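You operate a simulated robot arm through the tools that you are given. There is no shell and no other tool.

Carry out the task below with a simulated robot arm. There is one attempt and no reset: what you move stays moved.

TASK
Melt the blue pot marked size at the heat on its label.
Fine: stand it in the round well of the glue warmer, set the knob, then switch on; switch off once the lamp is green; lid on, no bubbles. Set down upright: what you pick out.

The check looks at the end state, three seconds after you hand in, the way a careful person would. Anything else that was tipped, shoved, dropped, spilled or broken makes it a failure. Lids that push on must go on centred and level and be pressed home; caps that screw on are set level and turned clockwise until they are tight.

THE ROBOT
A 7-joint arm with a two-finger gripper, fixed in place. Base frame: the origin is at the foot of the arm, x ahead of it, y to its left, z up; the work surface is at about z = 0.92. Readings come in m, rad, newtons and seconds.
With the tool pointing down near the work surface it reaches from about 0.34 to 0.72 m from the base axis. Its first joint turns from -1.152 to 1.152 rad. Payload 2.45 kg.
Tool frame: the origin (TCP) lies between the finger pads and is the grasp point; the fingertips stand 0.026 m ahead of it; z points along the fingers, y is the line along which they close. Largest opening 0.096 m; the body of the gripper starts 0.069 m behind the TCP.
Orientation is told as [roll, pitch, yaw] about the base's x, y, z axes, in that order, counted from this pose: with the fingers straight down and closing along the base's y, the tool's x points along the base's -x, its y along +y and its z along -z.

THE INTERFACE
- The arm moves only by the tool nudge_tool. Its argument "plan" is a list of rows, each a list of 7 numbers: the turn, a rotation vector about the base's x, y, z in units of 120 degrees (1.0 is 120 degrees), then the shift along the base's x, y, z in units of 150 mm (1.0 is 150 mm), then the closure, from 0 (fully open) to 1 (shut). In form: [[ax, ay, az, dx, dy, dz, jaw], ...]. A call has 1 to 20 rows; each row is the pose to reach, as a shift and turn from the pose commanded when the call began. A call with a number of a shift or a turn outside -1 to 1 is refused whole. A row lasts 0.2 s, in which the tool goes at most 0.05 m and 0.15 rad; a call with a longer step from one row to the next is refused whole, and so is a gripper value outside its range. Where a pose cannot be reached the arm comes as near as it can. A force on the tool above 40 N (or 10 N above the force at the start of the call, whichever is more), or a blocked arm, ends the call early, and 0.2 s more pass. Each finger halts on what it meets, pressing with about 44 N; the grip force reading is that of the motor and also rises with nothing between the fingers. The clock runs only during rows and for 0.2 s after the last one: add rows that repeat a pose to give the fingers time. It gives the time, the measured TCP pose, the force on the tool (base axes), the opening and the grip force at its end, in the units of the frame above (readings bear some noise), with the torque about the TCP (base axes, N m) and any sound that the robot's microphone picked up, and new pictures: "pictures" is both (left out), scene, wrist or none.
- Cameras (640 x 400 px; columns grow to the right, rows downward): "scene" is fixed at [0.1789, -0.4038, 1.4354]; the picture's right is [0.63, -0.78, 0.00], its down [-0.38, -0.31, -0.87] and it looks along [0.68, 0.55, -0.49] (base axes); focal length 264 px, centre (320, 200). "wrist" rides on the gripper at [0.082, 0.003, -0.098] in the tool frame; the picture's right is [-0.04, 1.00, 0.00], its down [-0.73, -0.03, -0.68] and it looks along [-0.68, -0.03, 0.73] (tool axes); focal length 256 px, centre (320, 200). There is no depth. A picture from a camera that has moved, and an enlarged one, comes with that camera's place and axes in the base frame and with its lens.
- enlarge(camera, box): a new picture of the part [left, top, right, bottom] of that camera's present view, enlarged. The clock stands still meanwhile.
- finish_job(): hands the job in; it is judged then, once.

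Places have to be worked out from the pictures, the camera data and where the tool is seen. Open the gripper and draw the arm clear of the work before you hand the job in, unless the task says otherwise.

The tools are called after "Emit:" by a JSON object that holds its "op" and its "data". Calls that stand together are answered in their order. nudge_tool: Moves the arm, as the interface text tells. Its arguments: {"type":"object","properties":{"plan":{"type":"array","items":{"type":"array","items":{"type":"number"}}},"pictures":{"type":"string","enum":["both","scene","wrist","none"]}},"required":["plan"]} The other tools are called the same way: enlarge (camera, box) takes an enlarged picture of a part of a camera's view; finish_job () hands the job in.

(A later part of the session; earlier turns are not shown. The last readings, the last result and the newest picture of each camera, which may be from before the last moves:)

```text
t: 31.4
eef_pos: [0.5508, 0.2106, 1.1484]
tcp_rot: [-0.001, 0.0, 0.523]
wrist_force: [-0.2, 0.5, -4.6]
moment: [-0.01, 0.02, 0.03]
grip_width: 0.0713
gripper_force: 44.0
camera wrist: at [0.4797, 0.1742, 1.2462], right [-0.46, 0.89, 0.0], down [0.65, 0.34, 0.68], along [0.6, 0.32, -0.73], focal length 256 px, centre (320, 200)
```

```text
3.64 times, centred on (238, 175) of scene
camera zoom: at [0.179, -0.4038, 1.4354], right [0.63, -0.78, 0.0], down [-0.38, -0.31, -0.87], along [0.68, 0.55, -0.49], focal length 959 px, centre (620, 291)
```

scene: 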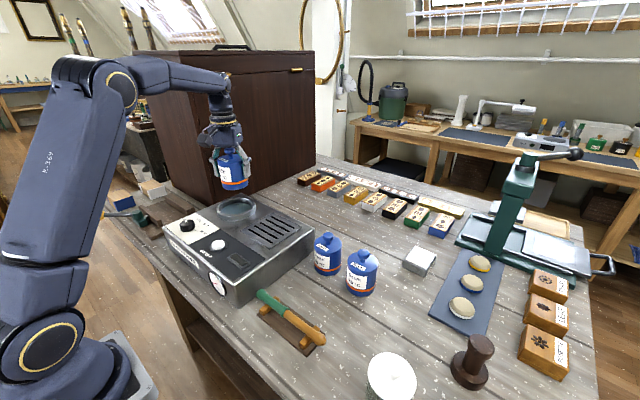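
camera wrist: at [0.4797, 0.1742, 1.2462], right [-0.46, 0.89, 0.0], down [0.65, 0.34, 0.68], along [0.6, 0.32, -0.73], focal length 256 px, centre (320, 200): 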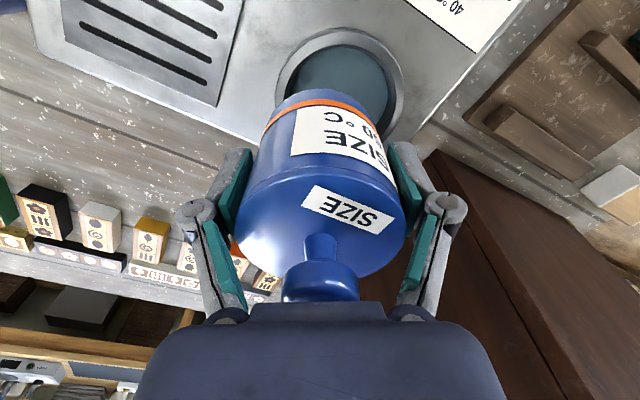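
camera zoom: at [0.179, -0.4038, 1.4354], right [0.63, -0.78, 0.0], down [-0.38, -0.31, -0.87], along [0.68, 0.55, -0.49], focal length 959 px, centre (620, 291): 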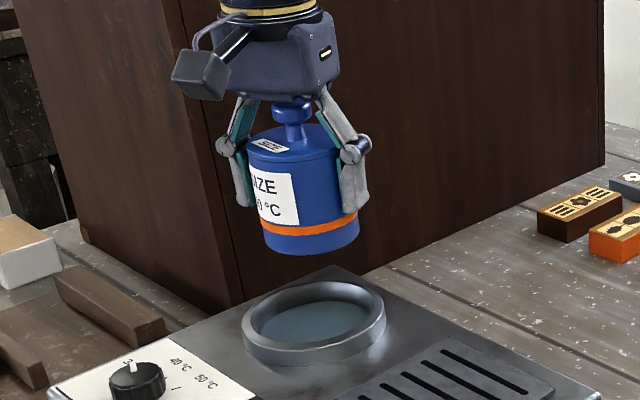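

Fitting the rim circle from several views puts the well centre at about (0.557, 0.236). I'll shift over it and lower to about 18 mm above the rim for a check.

Emit:
{"op": "nudge_tool", "data": {"plan": [[0, 0, 0, 0.01, 0.05, 0, 1], [0, 0, 0, 0.03, 0.11, 0, 1], [0, 0, 0, 0.041, 0.165, 0, 1], [0, 0, 0, 0.041, 0.169, -0.05, 1], [0, 0, 0, 0.041, 0.169, -0.12, 1], [0, 0, 0, 0.041, 0.169, -0.2, 1], [0, 0, 0, 0.041, 0.169, -0.28, 1], [0, 0, 0, 0.041, 0.169, -0.36, 1], [0, 0, 0, 0.041, 0.169, -0.41, 1], [0, 0, 0, 0.041, 0.169, -0.42, 1], [0, 0, 0, 0.041, 0.169, -0.42, 1]], "pictures": "both"}}

Emit:
{"op": "enlarge", "data": {"camera": "scene", "box": [195, 140, 280, 235]}}

Emit:
{"op": "enlarge", "data": {"camera": "wrist", "box": [220, 0, 420, 130]}}

```text
t: 33.8
eef_pos: [0.5567, 0.2369, 1.0867]
tcp_rot: [0.001, -0.001, 0.524]
wrist_force: [-0.2, 0.2, -5.2]
moment: [-0.06, -0.01, 0.02]
grip_width: 0.0709
gripper_force: 44.1
camera wrist: at [0.4849, 0.2001, 1.1841], right [-0.46, 0.89, 0.0], down [0.65, 0.34, 0.68], along [0.6, 0.32, -0.73], focal length 256 px, centre (320, 200)
```

scene: 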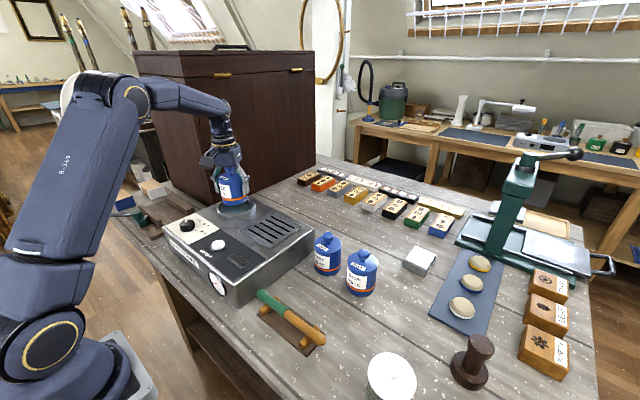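
wrist: 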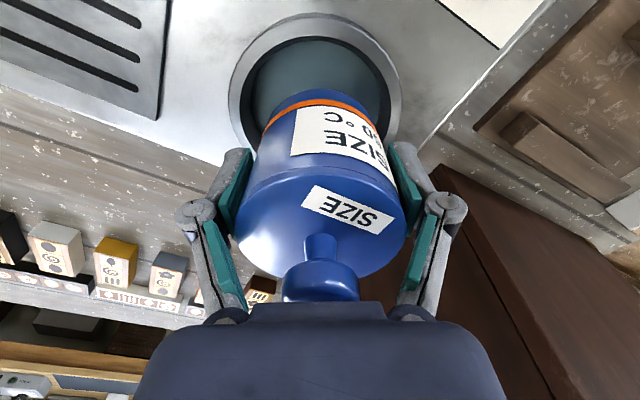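

```text
4.21 times, centred on (238, 188) of scene
camera zoom: at [0.179, -0.4038, 1.4354], right [0.63, -0.78, 0.0], down [-0.38, -0.31, -0.87], along [0.68, 0.55, -0.49], focal length 1110 px, centre (667, 253)
```

zoom: 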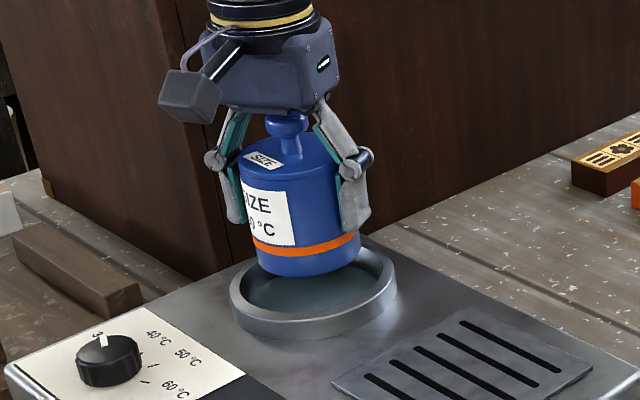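

```text
3.08 times, centred on (320, 65) of wrist
camera zoom: at [0.4849, 0.2001, 1.1841], right [-0.46, 0.89, 0.0], down [0.65, 0.34, 0.68], along [0.6, 0.32, -0.73], focal length 788 px, centre (320, 615)
```

zoom: 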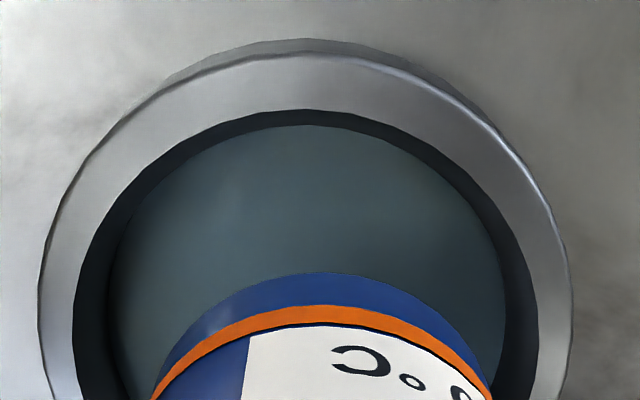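

Both views suggest the pot axis sits about 7 mm beyond the well centre (towards +y). I'll shift back by (-3, -6.5) mm and lower until the base is just inside the rim.

Emit:
{"op": "nudge_tool", "data": {"plan": [[0, 0, 0, -0.018, -0.043, 0, 1], [0, 0, 0, -0.018, -0.043, -0.03, 1], [0, 0, 0, -0.018, -0.043, -0.07, 1], [0, 0, 0, -0.018, -0.043, -0.11, 1], [0, 0, 0, -0.018, -0.043, -0.14, 1], [0, 0, 0, -0.018, -0.043, -0.16, 1], [0, 0, 0, -0.018, -0.043, -0.16, 1]], "pictures": "both"}}

Emit:
{"op": "enlarge", "data": {"camera": "scene", "box": [195, 150, 280, 235]}}

Emit:
{"op": "enlarge", "data": {"camera": "wrist", "box": [220, 0, 420, 130]}}

```text
t: 35.4
eef_pos: [0.5525, 0.2315, 1.0616]
tcp_rot: [0.0, -0.001, 0.524]
wrist_force: [-0.3, 0.9, -4.6]
moment: [-0.01, 0.04, 0.02]
grip_width: 0.071
gripper_force: 43.9
camera wrist: at [0.4814, 0.1941, 1.1598], right [-0.46, 0.89, 0.0], down [0.65, 0.34, 0.68], along [0.6, 0.32, -0.73], focal length 256 px, centre (320, 200)
```

scene: 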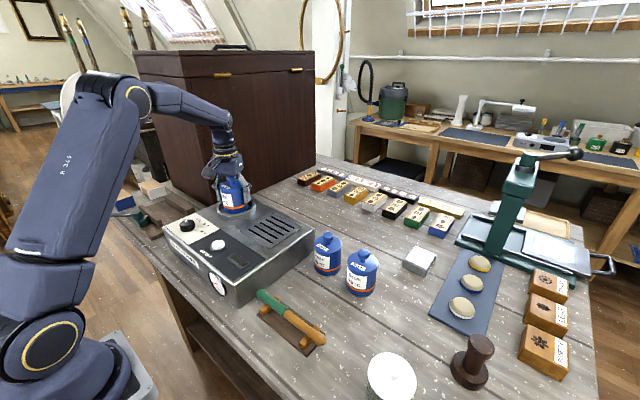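
wrist: 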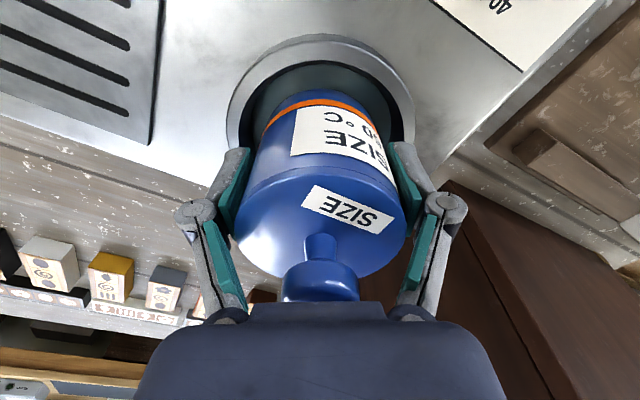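

```text
4.71 times, centred on (238, 192) of scene
camera zoom: at [0.179, -0.4038, 1.4354], right [0.63, -0.78, 0.0], down [-0.38, -0.31, -0.87], along [0.68, 0.55, -0.49], focal length 1241 px, centre (708, 235)
```

zoom: 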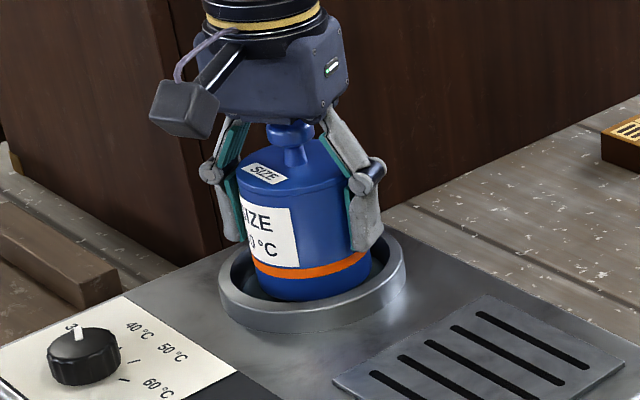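

```text
3.08 times, centred on (320, 65) of wrist
camera zoom: at [0.4814, 0.1941, 1.1598], right [-0.46, 0.89, 0.0], down [0.65, 0.34, 0.68], along [0.6, 0.32, -0.73], focal length 788 px, centre (320, 615)
```

zoom: 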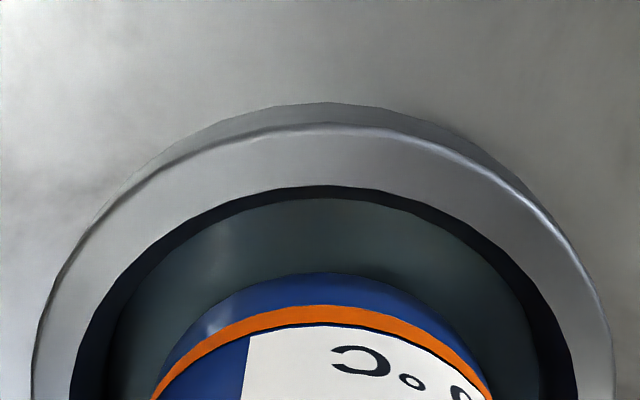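

The pot base is just entering the well with about 15 mm clearance on the near side, so it is well centred. I'll lower slowly to the floor and watch the force.

Emit:
{"op": "nudge_tool", "data": {"plan": [[0, 0, 0, 0, 0, -0.02, 1], [0, 0, 0, 0, 0, -0.04, 1], [0, 0, 0, 0, 0, -0.06, 1], [0, 0, 0, 0, 0, -0.07, 1], [0, 0, 0, 0, 0, -0.08, 1], [0, 0, 0, 0, 0, -0.08, 1]], "pictures": "scene"}}

```text
t: 36.8
eef_pos: [0.5538, 0.2308, 1.0505]
tcp_rot: [-0.001, -0.008, 0.522]
wrist_force: [3.1, 2.4, 23.8]
moment: [0.13, -0.17, -0.24]
grip_width: 0.0717
gripper_force: 44.5
```

scene: 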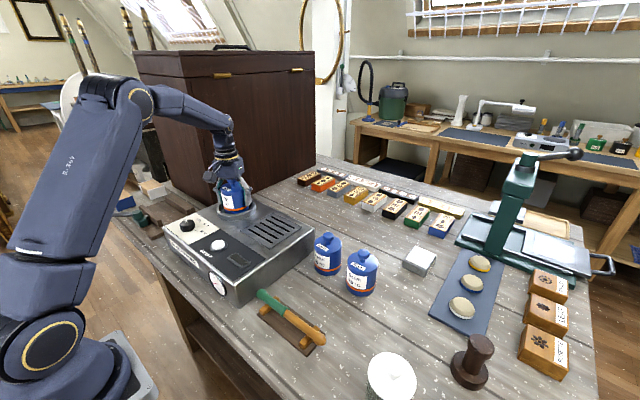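

Contact at TCP z ≈ 1.0505 with 24 N upward, so the base is at about 1.001, which matches the well floor. I'll zoom in to confirm it's seated inside the rim rather than on it.

Emit:
{"op": "enlarge", "data": {"camera": "scene", "box": [195, 150, 280, 235]}}

Emit:
{"op": "enlarge", "data": {"camera": "wrist", "box": [220, 0, 420, 130]}}

```text
4.71 times, centred on (238, 192) of scene
camera zoom: at [0.1785, -0.4039, 1.4354], right [0.63, -0.78, 0.0], down [-0.38, -0.31, -0.87], along [0.68, 0.55, -0.49], focal length 1241 px, centre (708, 235)
```

zoom: 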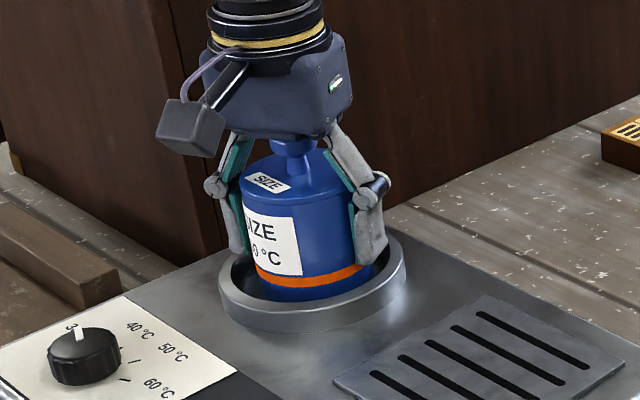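

```text
3.08 times, centred on (320, 65) of wrist
camera zoom: at [0.4824, 0.1944, 1.1486], right [-0.46, 0.89, 0.0], down [0.65, 0.34, 0.68], along [0.61, 0.32, -0.73], focal length 788 px, centre (320, 615)
```

zoom: 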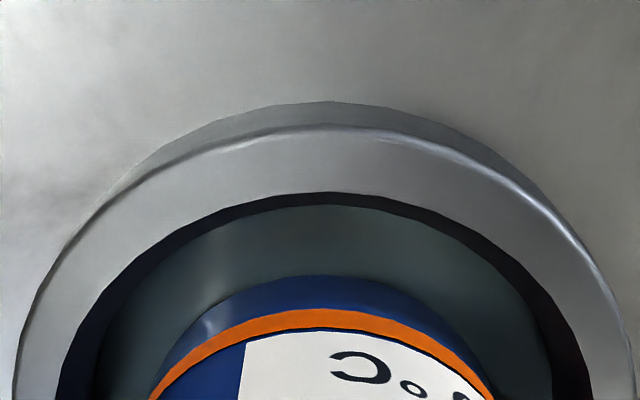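

The base is inside the rim on the floor, with a uniform gap. I'll ease off the pressing force, then open the fingers.

Emit:
{"op": "nudge_tool", "data": {"plan": [[0, 0, 0, 0, 0, 0.006, 1], [0, 0, 0, 0, 0, 0.01, 1], [0, 0, 0, 0, 0, 0.01, 1]], "pictures": "none"}}

```text
t: 37.6
eef_pos: [0.5533, 0.231, 1.0492]
tcp_rot: [0.0, -0.001, 0.522]
wrist_force: [6.5, 6.3, 16.1]
moment: [0.55, -0.72, 0.06]
grip_width: 0.0714
gripper_force: 43.8
```

Still about 16 N of contact force with some side load; I'll ease up another 1.5 mm.

Emit:
{"op": "nudge_tool", "data": {"plan": [[0, 0, 0, 0, 0, 0.005, 1], [0, 0, 0, 0, 0, 0.01, 1], [0, 0, 0, 0, 0, 0.01, 1]], "pictures": "none"}}

```text
t: 38.4
eef_pos: [0.5534, 0.2299, 1.0496]
tcp_rot: [-0.002, 0.005, 0.524]
wrist_force: [-0.1, 2.2, 2.4]
moment: [0.26, -0.19, 0.06]
grip_width: 0.0713
gripper_force: 44.1
```

Nearly unloaded (2 N). Now I'll open the fingers while holding position.

Emit:
{"op": "nudge_tool", "data": {"plan": [[0, 0, 0, 0, 0, 0, 0.2], [0, 0, 0, 0, 0, 0, 0.1], [0, 0, 0, 0, 0, 0, 0], [0, 0, 0, 0, 0, 0, 0], [0, 0, 0, 0, 0, 0, 0]], "pictures": "both"}}

Emit:
{"op": "enlarge", "data": {"camera": "scene", "box": [195, 150, 280, 235]}}

```text
t: 39.6
eef_pos: [0.5541, 0.2309, 1.051]
tcp_rot: [0.0, -0.001, 0.525]
wrist_force: [0.1, -0.3, 0.5]
moment: [0.0, 0.0, 0.0]
grip_width: 0.0961
gripper_force: 0.1
camera wrist: at [0.4819, 0.1931, 1.1501], right [-0.46, 0.89, 0.0], down [0.65, 0.34, 0.68], along [0.6, 0.32, -0.73], focal length 256 px, centre (320, 200)
```

scene: 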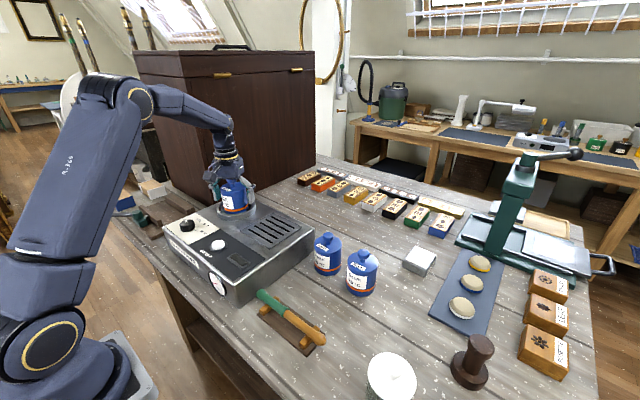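
wrist: 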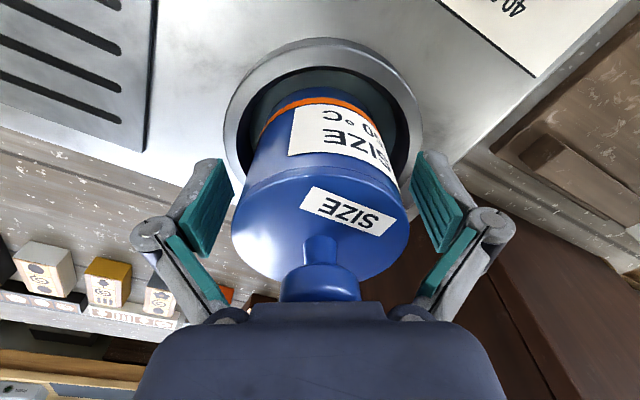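

```text
4.71 times, centred on (238, 192) of scene
camera zoom: at [0.1789, -0.4038, 1.4354], right [0.63, -0.78, 0.0], down [-0.38, -0.31, -0.87], along [0.68, 0.55, -0.49], focal length 1241 px, centre (708, 235)
```

zoom: 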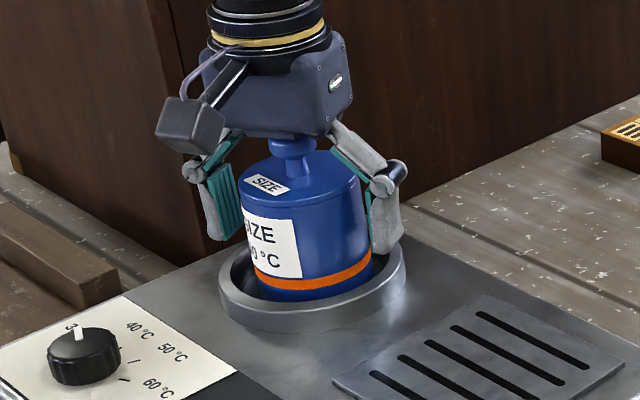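

The pot stands upright in the well with its lid on. I'll raise straight up to clear it.

Emit:
{"op": "nudge_tool", "data": {"plan": [[0, 0, 0, 0, 0, 0.08, 0], [0, 0, 0, 0, 0, 0.2, 0], [0, 0, 0, 0, 0, 0.35, 0], [0, 0, 0, 0, 0, 0.55, 0], [0, 0, 0, 0, 0, 0.75, 0], [0, 0, 0, 0, 0, 0.95, 0], [0, 0, 0, 0, 0, 0.95, 0]], "pictures": "both"}}

Emit:
{"op": "enlarge", "data": {"camera": "scene", "box": [165, 160, 270, 260]}}

```text
t: 41.2
eef_pos: [0.5557, 0.2314, 1.1949]
tcp_rot: [-0.001, -0.001, 0.523]
wrist_force: [-1.1, 0.1, -0.2]
moment: [0.0, 0.02, -0.01]
grip_width: 0.0959
gripper_force: 0.0
camera wrist: at [0.4833, 0.1949, 1.2935], right [-0.46, 0.89, 0.0], down [0.65, 0.34, 0.68], along [0.6, 0.32, -0.73], focal length 256 px, centre (320, 200)
```

scene: 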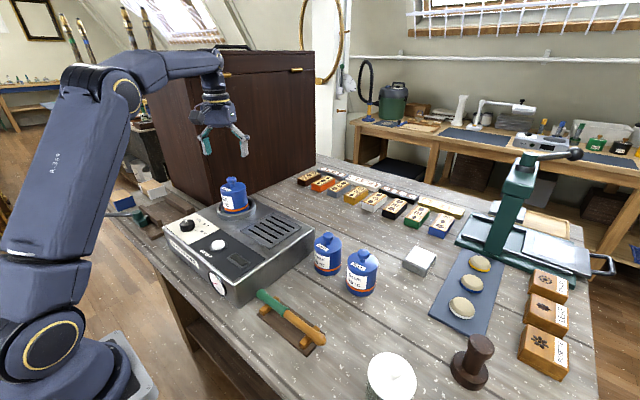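
wrist: 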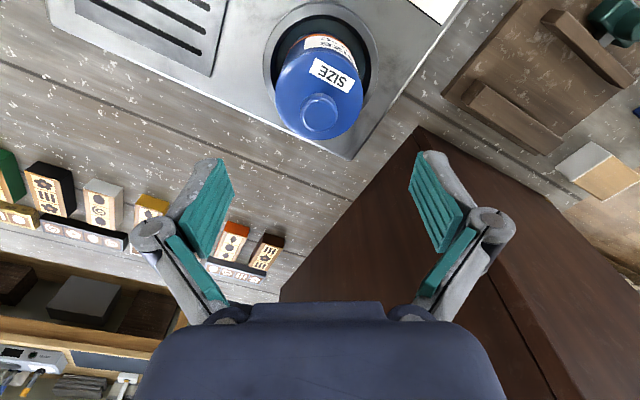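

```text
4.00 times, centred on (218, 210) of scene
camera zoom: at [0.1789, -0.4038, 1.4354], right [0.63, -0.78, 0.0], down [-0.38, -0.31, -0.87], along [0.68, 0.55, -0.49], focal length 1055 px, centre (730, 160)
```

zoom: 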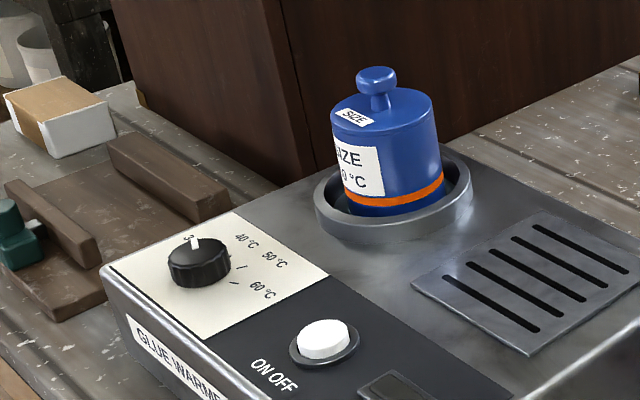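

The pot sits upright in the well. Next I'll move over the dial at (0.414, 0.251), turning the tool to +45° so a 90° clockwise turn ends at -45°.

Emit:
{"op": "nudge_tool", "data": {"plan": [[0, 0, 0.03, -0.2, 0.03, 0, 0], [0, 0, 0.06, -0.4, 0.06, 0, 0], [0, 0, 0.09, -0.6, 0.09, -0.05, 0], [0, 0, 0.125, -0.8, 0.12, -0.15, 0], [0, 0, 0.125, -0.945, 0.13, -0.25, 0], [0, 0, 0.125, -0.945, 0.13, -0.3, 0], [0, 0, 0.125, -0.945, 0.13, -0.3, 0]], "pictures": "both"}}

Emit:
{"op": "enlarge", "data": {"camera": "wrist", "box": [230, 40, 410, 180]}}

```text
t: 42.8
eef_pos: [0.4105, 0.2514, 1.148]
tcp_rot: [0.0, 0.0, 0.786]
wrist_force: [0.2, -0.4, -0.7]
moment: [0.01, 0.02, -0.05]
grip_width: 0.0961
gripper_force: 0.1
camera wrist: at [0.3522, 0.1966, 1.2471], right [-0.68, 0.74, 0.0], down [0.54, 0.5, 0.68], along [0.5, 0.46, -0.73], focal length 256 px, centre (320, 200)
```

scene: 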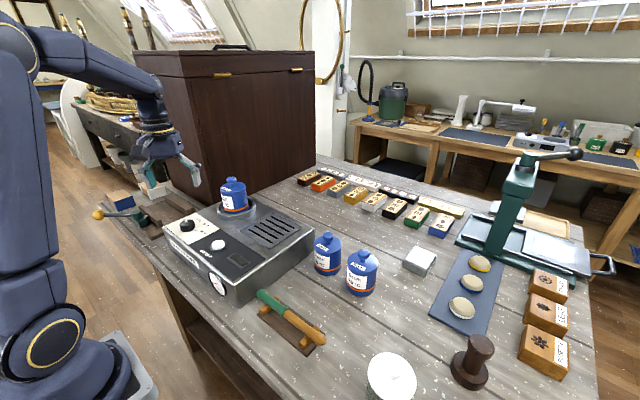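
wrist: 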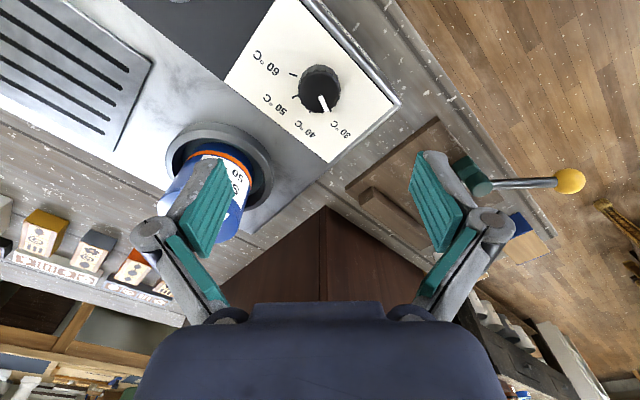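

```text
2.86 times, centred on (320, 110) of wrist
camera zoom: at [0.3522, 0.1966, 1.2471], right [-0.68, 0.74, 0.0], down [0.54, 0.5, 0.68], along [0.5, 0.46, -0.73], focal length 731 px, centre (320, 457)
```

zoom: 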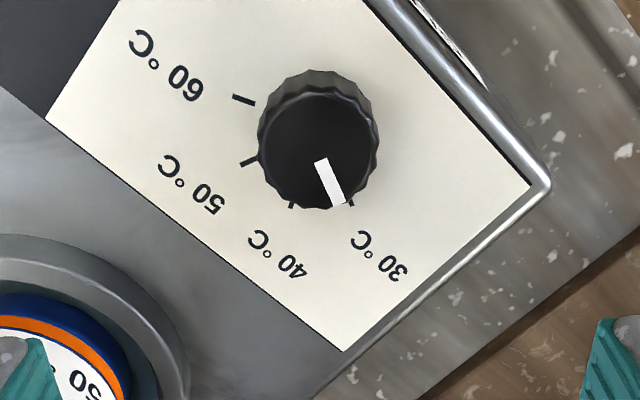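

The dial centre is confirmed at about (0.413, 0.2515) with its top at about 1.02, and the pointer on 30. I'll partly close the fingers and descend around the knob.

Emit:
{"op": "nudge_tool", "data": {"plan": [[0, 0, 0, 0.017, 0.0, -0.1, 0.15], [0, 0, 0, 0.017, 0.0, -0.25, 0.3], [0, 0, 0, 0.017, 0.0, -0.4, 0.3], [0, 0, 0, 0.017, 0.0, -0.52, 0.3], [0, 0, 0, 0.017, 0.0, -0.6, 0.3], [0, 0, 0, 0.017, 0.0, -0.6, 0.3]], "pictures": "both"}}

Emit:
{"op": "enlarge", "data": {"camera": "wrist", "box": [200, 60, 440, 240]}}

Emit:
{"op": "enlarge", "data": {"camera": "scene", "box": [140, 150, 240, 260]}}

```text
t: 44.2
eef_pos: [0.4141, 0.2479, 1.0585]
tcp_rot: [0.002, 0.003, 0.784]
wrist_force: [0.8, 0.8, 0.7]
moment: [-0.01, 0.0, 0.0]
grip_width: 0.0669
gripper_force: 0.0
camera wrist: at [0.3556, 0.1937, 1.1573], right [-0.68, 0.74, 0.0], down [0.54, 0.5, 0.68], along [0.5, 0.46, -0.73], focal length 256 px, centre (320, 200)
```

scene: 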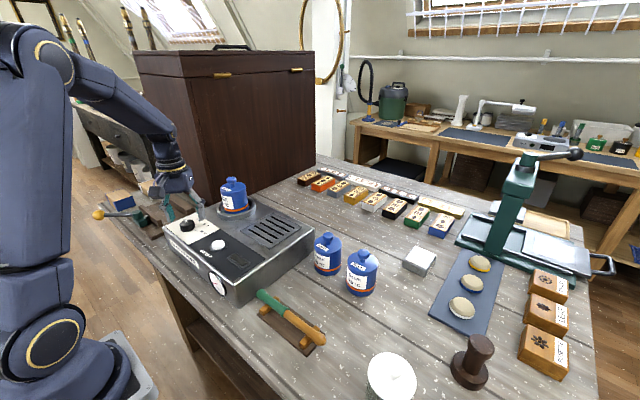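
wrist: 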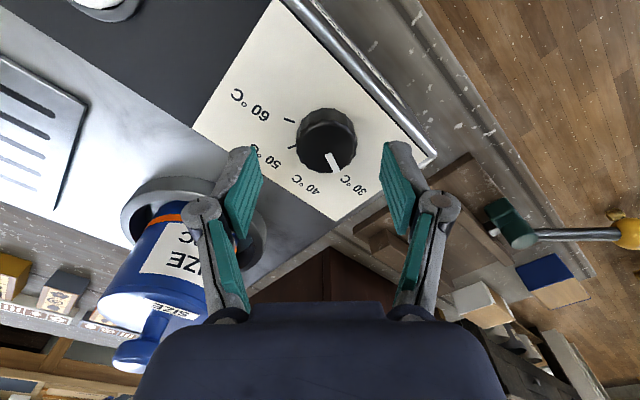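

```text
2.22 times, centred on (320, 150) of wrist
camera zoom: at [0.3556, 0.1937, 1.1573], right [-0.68, 0.74, 0.0], down [0.54, 0.5, 0.68], along [0.5, 0.46, -0.73], focal length 569 px, centre (320, 311)
```

zoom: 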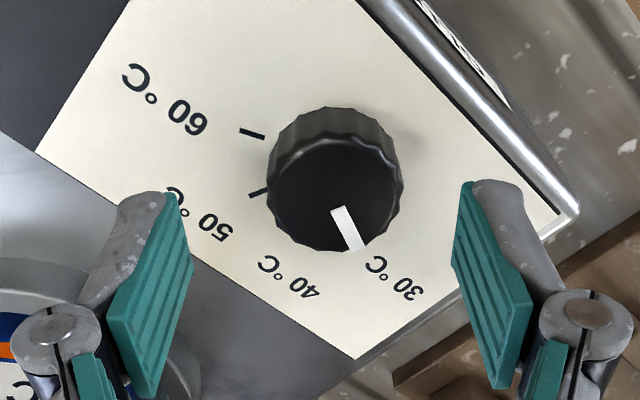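

```text
3.64 times, centred on (190, 205) of scene
camera zoom: at [0.1789, -0.4038, 1.4354], right [0.63, -0.78, 0.0], down [-0.38, -0.31, -0.87], along [0.68, 0.55, -0.49], focal length 959 px, centre (793, 182)
```

zoom: 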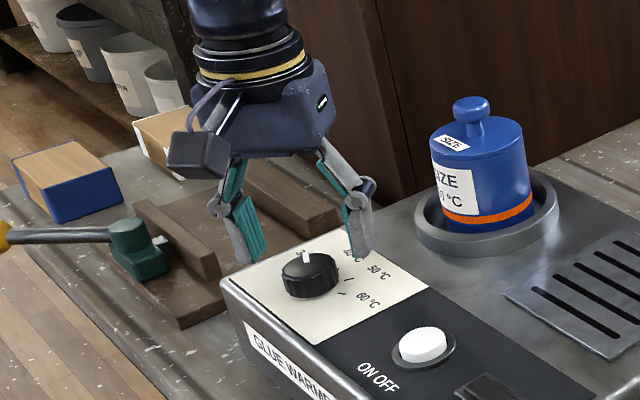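

The knob reads as (0.414, 0.253), so I'll shift +5 mm in y and lower the tips around it to just above the panel.

Emit:
{"op": "nudge_tool", "data": {"plan": [[0, 0, 0, 0.002, 0.033, 0, 0.3], [0, 0, 0, 0.002, 0.033, -0.05, 0.3], [0, 0, 0, 0.002, 0.033, -0.1, 0.3], [0, 0, 0, 0.002, 0.033, -0.14, 0.3], [0, 0, 0, 0.002, 0.033, -0.16, 0.3], [0, 0, 0, 0.002, 0.033, -0.16, 0.3]], "pictures": "both"}}

Emit:
{"op": "enlarge", "data": {"camera": "wrist", "box": [200, 80, 440, 260]}}

Emit:
{"op": "enlarge", "data": {"camera": "scene", "box": [140, 170, 240, 260]}}

```text
t: 45.6
eef_pos: [0.4146, 0.2553, 1.0357]
tcp_rot: [0.001, -0.001, 0.785]
wrist_force: [0.2, -0.6, 0.7]
moment: [-0.01, 0.03, 0.04]
grip_width: 0.0675
gripper_force: 0.1
camera wrist: at [0.3554, 0.2004, 1.134], right [-0.68, 0.74, 0.0], down [0.54, 0.5, 0.68], along [0.5, 0.46, -0.73], focal length 256 px, centre (320, 200)
```

scene: 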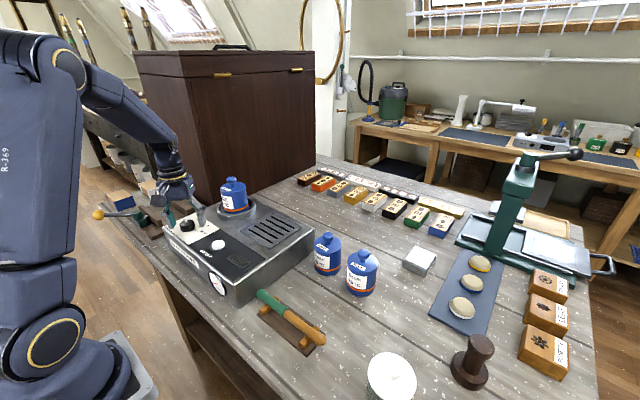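
wrist: 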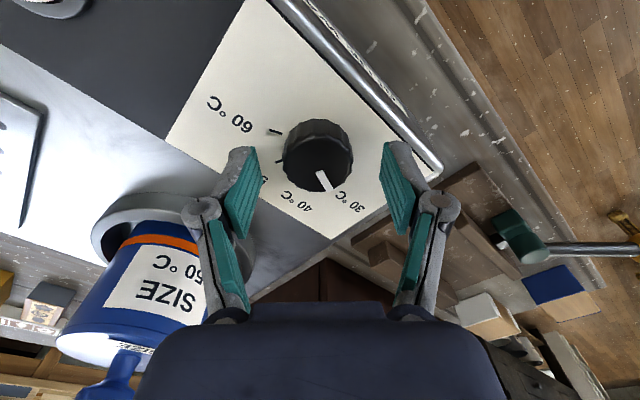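

```text
2.22 times, centred on (320, 170) of wrist
camera zoom: at [0.3554, 0.2004, 1.134], right [-0.68, 0.74, 0.0], down [0.54, 0.5, 0.68], along [0.5, 0.46, -0.73], focal length 569 px, centre (320, 267)
```

zoom: 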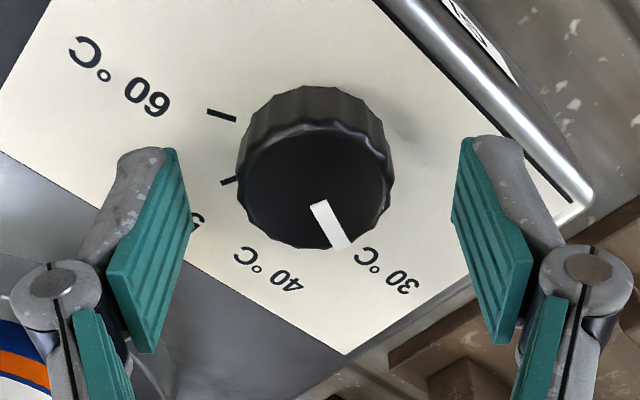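

```text
4.44 times, centred on (190, 215) of scene
camera zoom: at [0.1789, -0.4038, 1.4354], right [0.63, -0.78, 0.0], down [-0.38, -0.31, -0.87], along [0.68, 0.55, -0.49], focal length 1172 px, centre (898, 133)
```

zoom: 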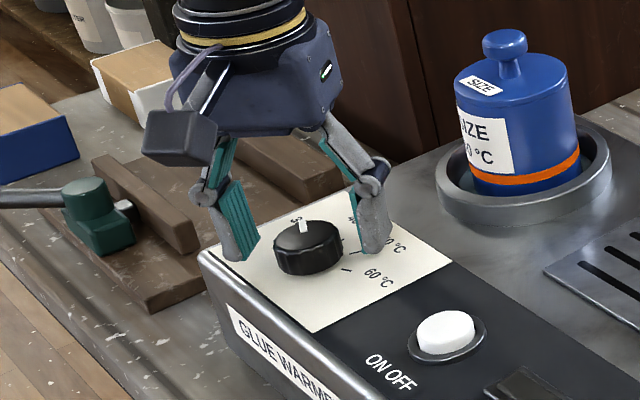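

The knob is centred between the fingertips. I'll lower another 2.5 mm and close on it.

Emit:
{"op": "nudge_tool", "data": {"plan": [[0, 0, 0, 0, -0.006, -0.017, 0.3], [0, 0, 0, 0, -0.006, -0.017, 0.45], [0, 0, 0, 0, -0.006, -0.017, 0.6], [0, 0, 0, 0, -0.006, -0.017, 0.8], [0, 0, 0, 0, -0.006, -0.017, 0.8]], "pictures": "wrist"}}

Emit:
{"op": "enlarge", "data": {"camera": "wrist", "box": [200, 80, 440, 260]}}

```text
t: 46.8
eef_pos: [0.4144, 0.2536, 1.0341]
tcp_rot: [0.0, 0.001, 0.784]
wrist_force: [2.0, -2.8, -0.2]
moment: [-0.07, -0.05, 0.02]
grip_width: 0.0353
gripper_force: 42.0
camera wrist: at [0.3557, 0.1994, 1.1322], right [-0.68, 0.74, 0.0], down [0.54, 0.5, 0.68], along [0.5, 0.46, -0.73], focal length 256 px, centre (320, 200)
```

wrist: 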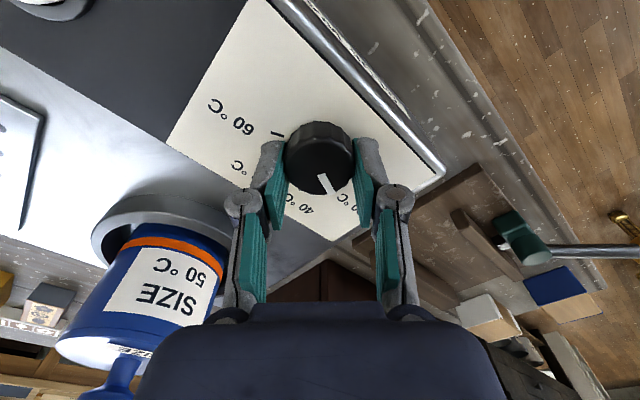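

```text
2.22 times, centred on (320, 170) of wrist
camera zoom: at [0.3557, 0.1994, 1.1322], right [-0.68, 0.74, 0.0], down [0.54, 0.5, 0.68], along [0.5, 0.46, -0.73], focal length 569 px, centre (320, 267)
```

zoom: 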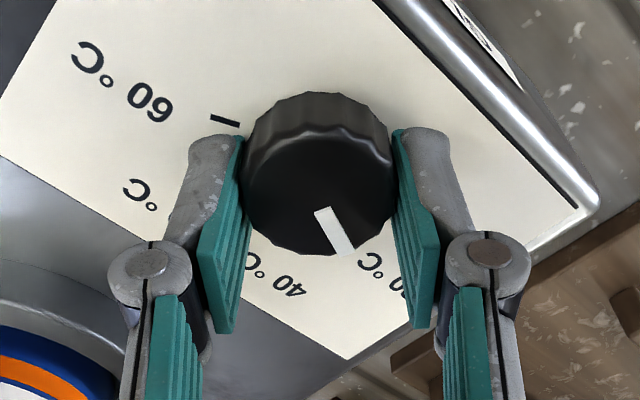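

Gripped at 35 mm. I'll turn the knob clockwise in two stages, first 45°, and check that the pointer follows.

Emit:
{"op": "nudge_tool", "data": {"plan": [[0, 0, -0.05, 0, 0, 0, 0.8], [0, 0, -0.1, 0, 0, 0, 0.8], [0, 0, -0.15, 0, 0, 0, 0.8], [0, 0, -0.2, 0, 0, 0, 0.8], [0, 0, -0.25, 0, 0, 0, 0.8], [0, 0, -0.3, 0, 0, 0, 0.8], [0, 0, -0.35, 0, 0, 0, 0.8], [0, 0, -0.375, 0, 0, 0, 0.8], [0, 0, -0.375, 0, 0, 0, 0.8]], "pictures": "wrist"}}

Emit:
{"op": "enlarge", "data": {"camera": "wrist", "box": [200, 80, 440, 260]}}

```text
t: 48.8
eef_pos: [0.4139, 0.2521, 1.0309]
tcp_rot: [-0.006, 0.005, -0.001]
wrist_force: [-0.9, -28.6, -5.4]
moment: [-0.48, -0.34, 0.07]
grip_width: 0.0376
gripper_force: 14.0
camera wrist: at [0.3331, 0.2567, 1.1298], right [0.04, 1.0, -0.01], down [0.74, -0.03, 0.68], along [0.67, -0.03, -0.74], focal length 256 px, centre (320, 200)
```

wrist: 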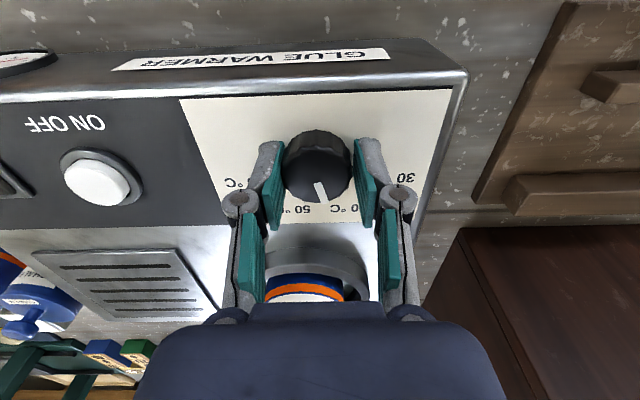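

```text
2.22 times, centred on (320, 170) of wrist
camera zoom: at [0.3331, 0.2567, 1.1298], right [0.04, 1.0, -0.01], down [0.74, -0.03, 0.68], along [0.67, -0.03, -0.74], focal length 569 px, centre (320, 267)
```

zoom: 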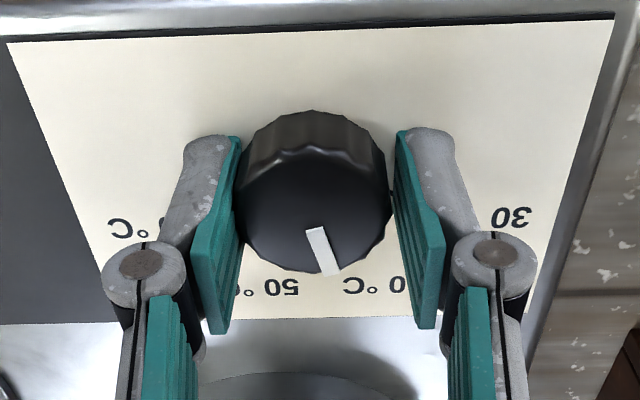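

The pointer followed to about the 40 mark. The -28 N side force says the knob's axis is slightly toward -y of my grip, so I'll shift 1.5 mm that way and finish the second 45°.

Emit:
{"op": "nudge_tool", "data": {"plan": [[0, 0, 0, 0, -0.005, 0, 0.8], [0, 0, 0, 0, -0.01, 0, 0.8], [0, 0, -0.05, 0, -0.01, 0, 0.8], [0, 0, -0.1, 0, -0.01, 0, 0.8], [0, 0, -0.15, 0, -0.01, 0, 0.8], [0, 0, -0.2, 0, -0.01, 0, 0.8], [0, 0, -0.25, 0, -0.01, 0, 0.8], [0, 0, -0.3, 0, -0.01, 0, 0.8], [0, 0, -0.35, 0, -0.01, 0, 0.8], [0, 0, -0.375, 0, -0.01, 0, 0.8], [0, 0, -0.375, 0, -0.01, 0, 0.8]], "pictures": "wrist"}}

Emit:
{"op": "enlarge", "data": {"camera": "wrist", "box": [200, 80, 440, 260]}}

```text
t: 51.2
eef_pos: [0.4112, 0.25, 1.0334]
tcp_rot: [-0.008, 0.001, -0.787]
wrist_force: [-13.9, -20.8, -4.1]
moment: [-0.25, 0.43, 0.03]
grip_width: 0.0352
gripper_force: 11.6
camera wrist: at [0.3586, 0.311, 1.1316], right [0.74, 0.68, -0.01], down [0.5, -0.54, 0.68], along [0.45, -0.5, -0.73], focal length 256 px, centre (320, 200)
```

wrist: 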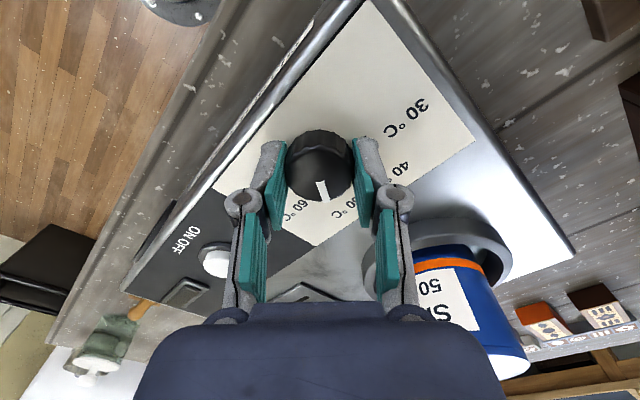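

```text
2.22 times, centred on (320, 170) of wrist
camera zoom: at [0.3586, 0.311, 1.1316], right [0.74, 0.68, -0.01], down [0.5, -0.54, 0.68], along [0.45, -0.5, -0.73], focal length 569 px, centre (320, 267)
```

zoom: 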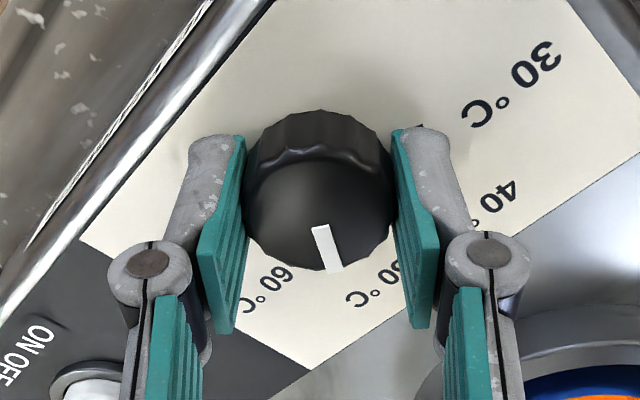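

The pointer is near the 50 mark, but I need an unobstructed view to judge it. I'll open the fingers and rise straight up.

Emit:
{"op": "nudge_tool", "data": {"plan": [[0, 0, 0, 0, 0, 0, 0.55], [0, 0, 0, 0, 0, 0, 0.4], [0, 0, 0, 0, 0, 0, 0.3], [0, 0, 0, 0, 0, 0.06, 0.3], [0, 0, 0, 0, 0, 0.2, 0.3], [0, 0, 0, 0, 0, 0.4, 0.3], [0, 0, 0, 0, 0, 0.6, 0.3], [0, 0, 0, 0, 0, 0.7, 0.3], [0, 0, 0, 0, 0, 0.7, 0.3]], "pictures": "both"}}

Emit:
{"op": "enlarge", "data": {"camera": "wrist", "box": [230, 50, 410, 180]}}

Emit:
{"op": "enlarge", "data": {"camera": "scene", "box": [150, 190, 250, 260]}}

```text
t: 53.2
eef_pos: [0.4143, 0.2509, 1.141]
tcp_rot: [-0.001, -0.001, -0.787]
wrist_force: [0.4, -0.1, -0.7]
moment: [0.01, -0.03, 0.07]
grip_width: 0.0668
gripper_force: 0.1
camera wrist: at [0.3586, 0.3119, 1.2375], right [0.74, 0.68, 0.0], down [0.5, -0.54, 0.68], along [0.46, -0.5, -0.73], focal length 256 px, centre (320, 200)
```

scene: 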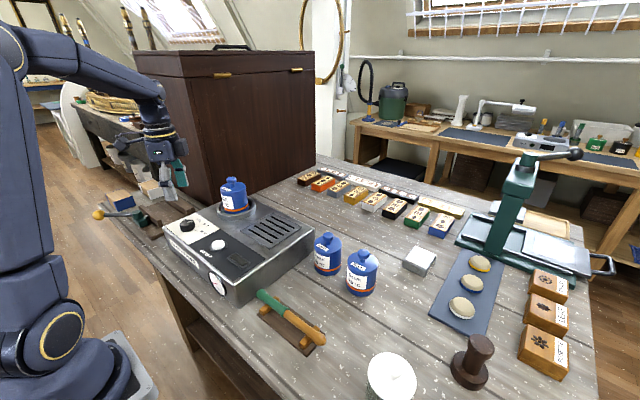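
wrist: 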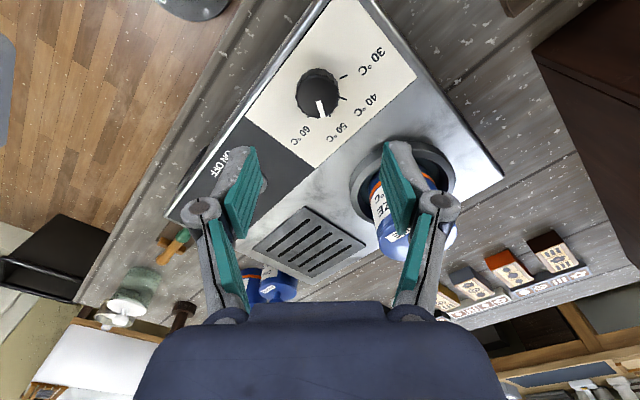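

```text
3.08 times, centred on (320, 115) of wrist
camera zoom: at [0.3586, 0.3119, 1.2375], right [0.74, 0.68, 0.0], down [0.5, -0.54, 0.68], along [0.46, -0.5, -0.73], focal length 788 px, centre (320, 462)
```

zoom: 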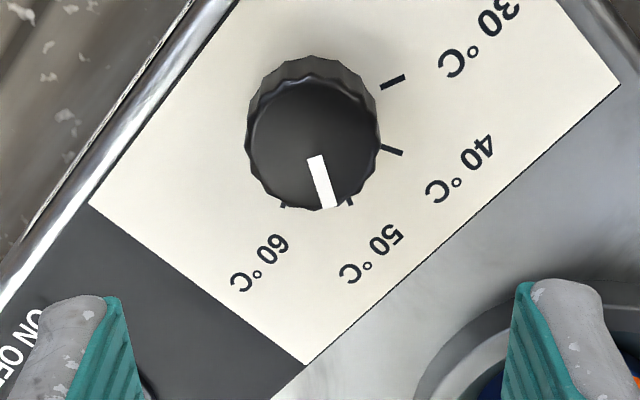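

```text
5.71 times, centred on (200, 225) of scene
camera zoom: at [0.1789, -0.4038, 1.4354], right [0.63, -0.78, 0.0], down [-0.38, -0.31, -0.87], along [0.68, 0.55, -0.49], focal length 1506 px, centre (1006, 57)
```

zoom: 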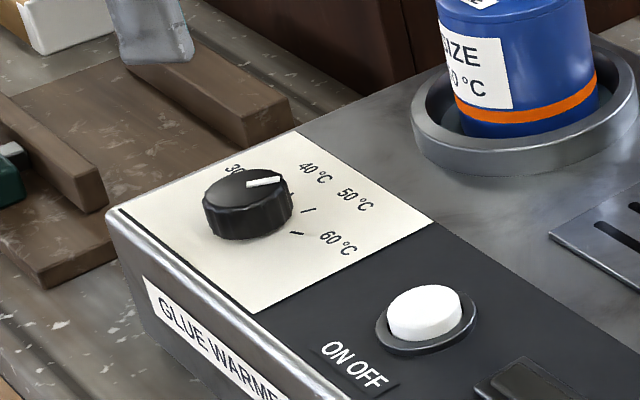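

The pointer is about 9–10° past the 50 tick (toward 60), and the earlier side forces put the knob axis nearer (0.4115, 0.250). I'll re-centre, grip again and turn back about 10° counter-clockwise.

Emit:
{"op": "nudge_tool", "data": {"plan": [[0, 0, 0, -0.02, -0.01, -0.1, 0.3], [0, 0, 0, -0.02, -0.01, -0.25, 0.3], [0, 0, 0, -0.02, -0.01, -0.4, 0.3], [0, 0, 0, -0.02, -0.01, -0.55, 0.3], [0, 0, 0, -0.02, -0.01, -0.65, 0.3], [0, 0, 0, -0.02, -0.01, -0.7, 0.3], [0, 0, 0, -0.02, -0.01, -0.715, 0.3], [0, 0, 0, -0.02, -0.01, -0.715, 0.3]], "pictures": "wrist"}}

Emit:
{"op": "enlarge", "data": {"camera": "wrist", "box": [200, 80, 440, 260]}}

```text
t: 55.0
eef_pos: [0.411, 0.2508, 1.0307]
tcp_rot: [0.001, 0.001, -0.788]
wrist_force: [0.6, -0.5, 0.4]
moment: [0.01, 0.01, 0.02]
grip_width: 0.0673
gripper_force: 0.0
camera wrist: at [0.3564, 0.3119, 1.1288], right [0.74, 0.68, 0.0], down [0.5, -0.54, 0.68], along [0.46, -0.5, -0.73], focal length 256 px, centre (320, 200)
```

wrist: 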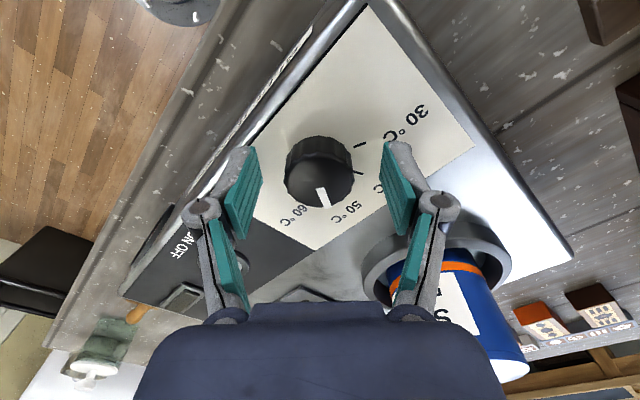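

```text
2.22 times, centred on (320, 170) of wrist
camera zoom: at [0.3564, 0.3119, 1.1288], right [0.74, 0.68, 0.0], down [0.5, -0.54, 0.68], along [0.46, -0.5, -0.73], focal length 569 px, centre (320, 267)
```

zoom: 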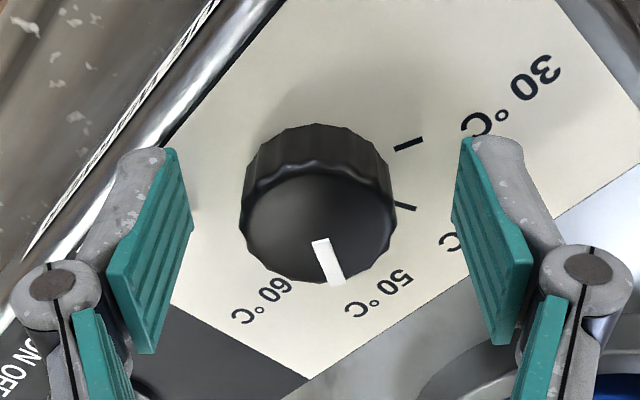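

The fingers are now evenly centred on the knob. I'll close, turn back 8° counter-clockwise, then open and rise to check.

Emit:
{"op": "nudge_tool", "data": {"plan": [[0, 0, 0, 0, 0, 0, 0.45], [0, 0, 0, 0, 0, 0, 0.6], [0, 0, 0, 0, 0, 0, 0.8], [0, 0, 0, 0, 0, 0, 0.8]], "pictures": "wrist"}}

Emit:
{"op": "enlarge", "data": {"camera": "wrist", "box": [200, 80, 440, 260]}}

```text
t: 56.0
eef_pos: [0.4114, 0.2505, 1.031]
tcp_rot: [-0.002, 0.001, -0.786]
wrist_force: [-4.3, -2.5, 5.2]
moment: [-0.13, 0.17, -0.03]
grip_width: 0.0342
gripper_force: 41.6
camera wrist: at [0.3561, 0.3117, 1.129], right [0.74, 0.68, 0.0], down [0.5, -0.54, 0.68], along [0.46, -0.5, -0.73], focal length 256 px, centre (320, 200)
```

wrist: 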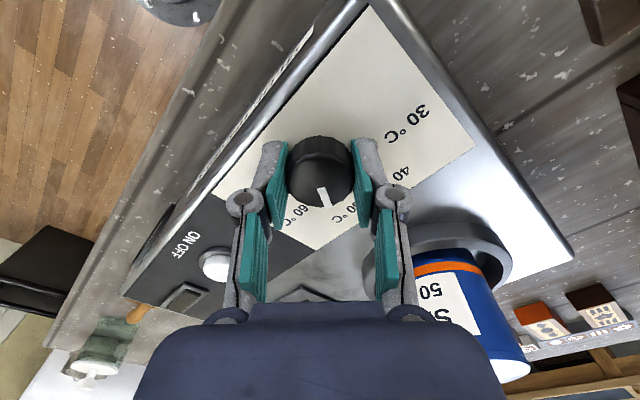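

```text
2.22 times, centred on (320, 170) of wrist
camera zoom: at [0.3561, 0.3117, 1.129], right [0.74, 0.68, 0.0], down [0.5, -0.54, 0.68], along [0.46, -0.5, -0.73], focal length 569 px, centre (320, 267)
```

zoom: 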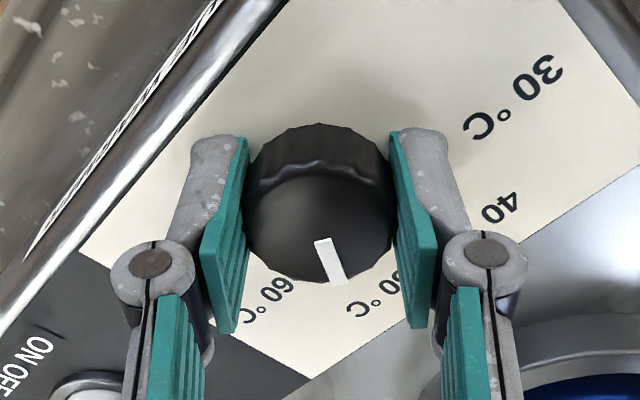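

Well centred this time (side force only about 5 N). Rotating +8° now.

Emit:
{"op": "nudge_tool", "data": {"plan": [[0, 0, 0.035, 0, 0, 0, 0.8], [0, 0, 0.067, 0, 0, 0, 0.8], [0, 0, 0.067, 0, 0, 0, 0.8]], "pictures": "none"}}

Emit:
{"op": "nudge_tool", "data": {"plan": [[0, 0, 0, 0, 0, 0, 0.6], [0, 0, 0, 0, 0, 0, 0.45], [0, 0, 0, 0, 0, 0, 0.3], [0, 0, 0, 0, 0, 0.1, 0.3], [0, 0, 0, 0, 0, 0.3, 0.3], [0, 0, 0, 0, 0, 0.5, 0.3], [0, 0, 0, 0, 0, 0.7, 0.3], [0, 0, 0, 0, 0, 0.7, 0.3]], "pictures": "both"}}

Emit:
{"op": "enlarge", "data": {"camera": "wrist", "box": [250, 50, 390, 150]}}

Emit:
{"op": "enlarge", "data": {"camera": "scene", "box": [160, 195, 230, 245]}}

```text
t: 56.8
eef_pos: [0.4102, 0.2514, 1.0301]
tcp_rot: [-0.001, 0.002, -0.644]
wrist_force: [-12.5, 0.3, -5.1]
moment: [-0.43, -0.48, 0.0]
grip_width: 0.0341
gripper_force: 45.2
```

```text
t: 58.6
eef_pos: [0.4099, 0.251, 1.1376]
tcp_rot: [0.0, 0.0, -0.646]
wrist_force: [0.8, 1.2, 0.3]
moment: [0.01, 0.01, 0.0]
grip_width: 0.0672
gripper_force: 0.0
camera wrist: at [0.3473, 0.3054, 1.2348], right [0.63, 0.77, 0.0], down [0.57, -0.47, 0.68], along [0.53, -0.43, -0.73], focal length 256 px, centre (320, 200)
```

scene: 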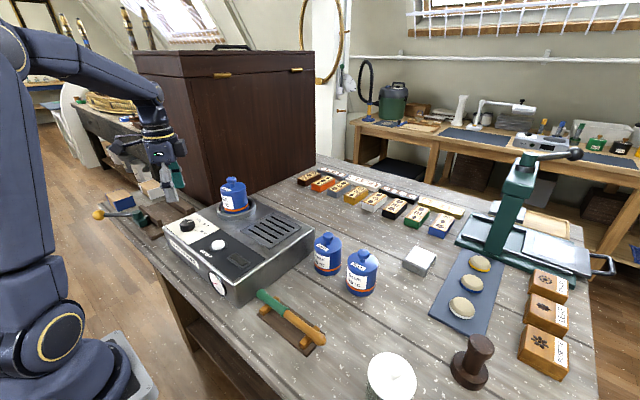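
wrist: 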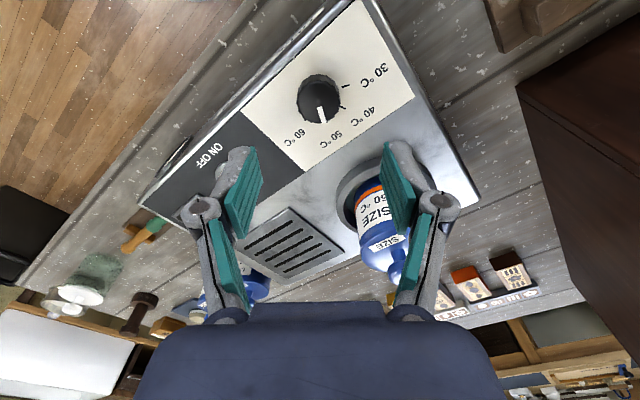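

```text
4.00 times, centred on (320, 100) of wrist
camera zoom: at [0.3473, 0.3054, 1.2348], right [0.63, 0.77, 0.0], down [0.57, -0.47, 0.68], along [0.53, -0.43, -0.73], focal length 1024 px, centre (320, 600)
```

zoom: 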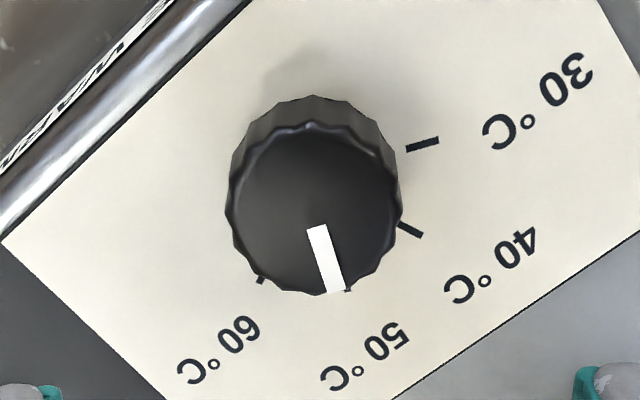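

```text
8.00 times, centred on (195, 220) of scene
camera zoom: at [0.1789, -0.4038, 1.4354], right [0.63, -0.78, 0.0], down [-0.38, -0.31, -0.87], along [0.68, 0.55, -0.49], focal length 2109 px, centre (1320, 40)
```

zoom: 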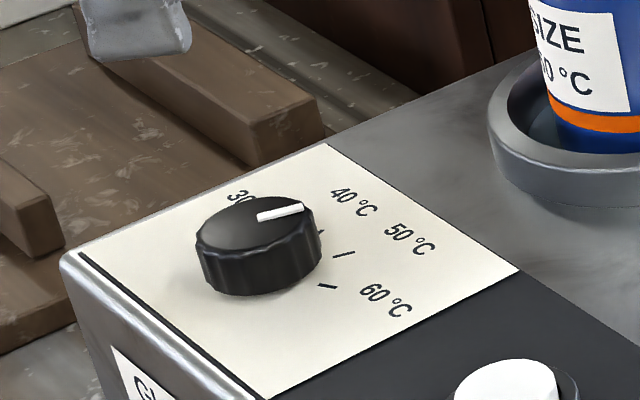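

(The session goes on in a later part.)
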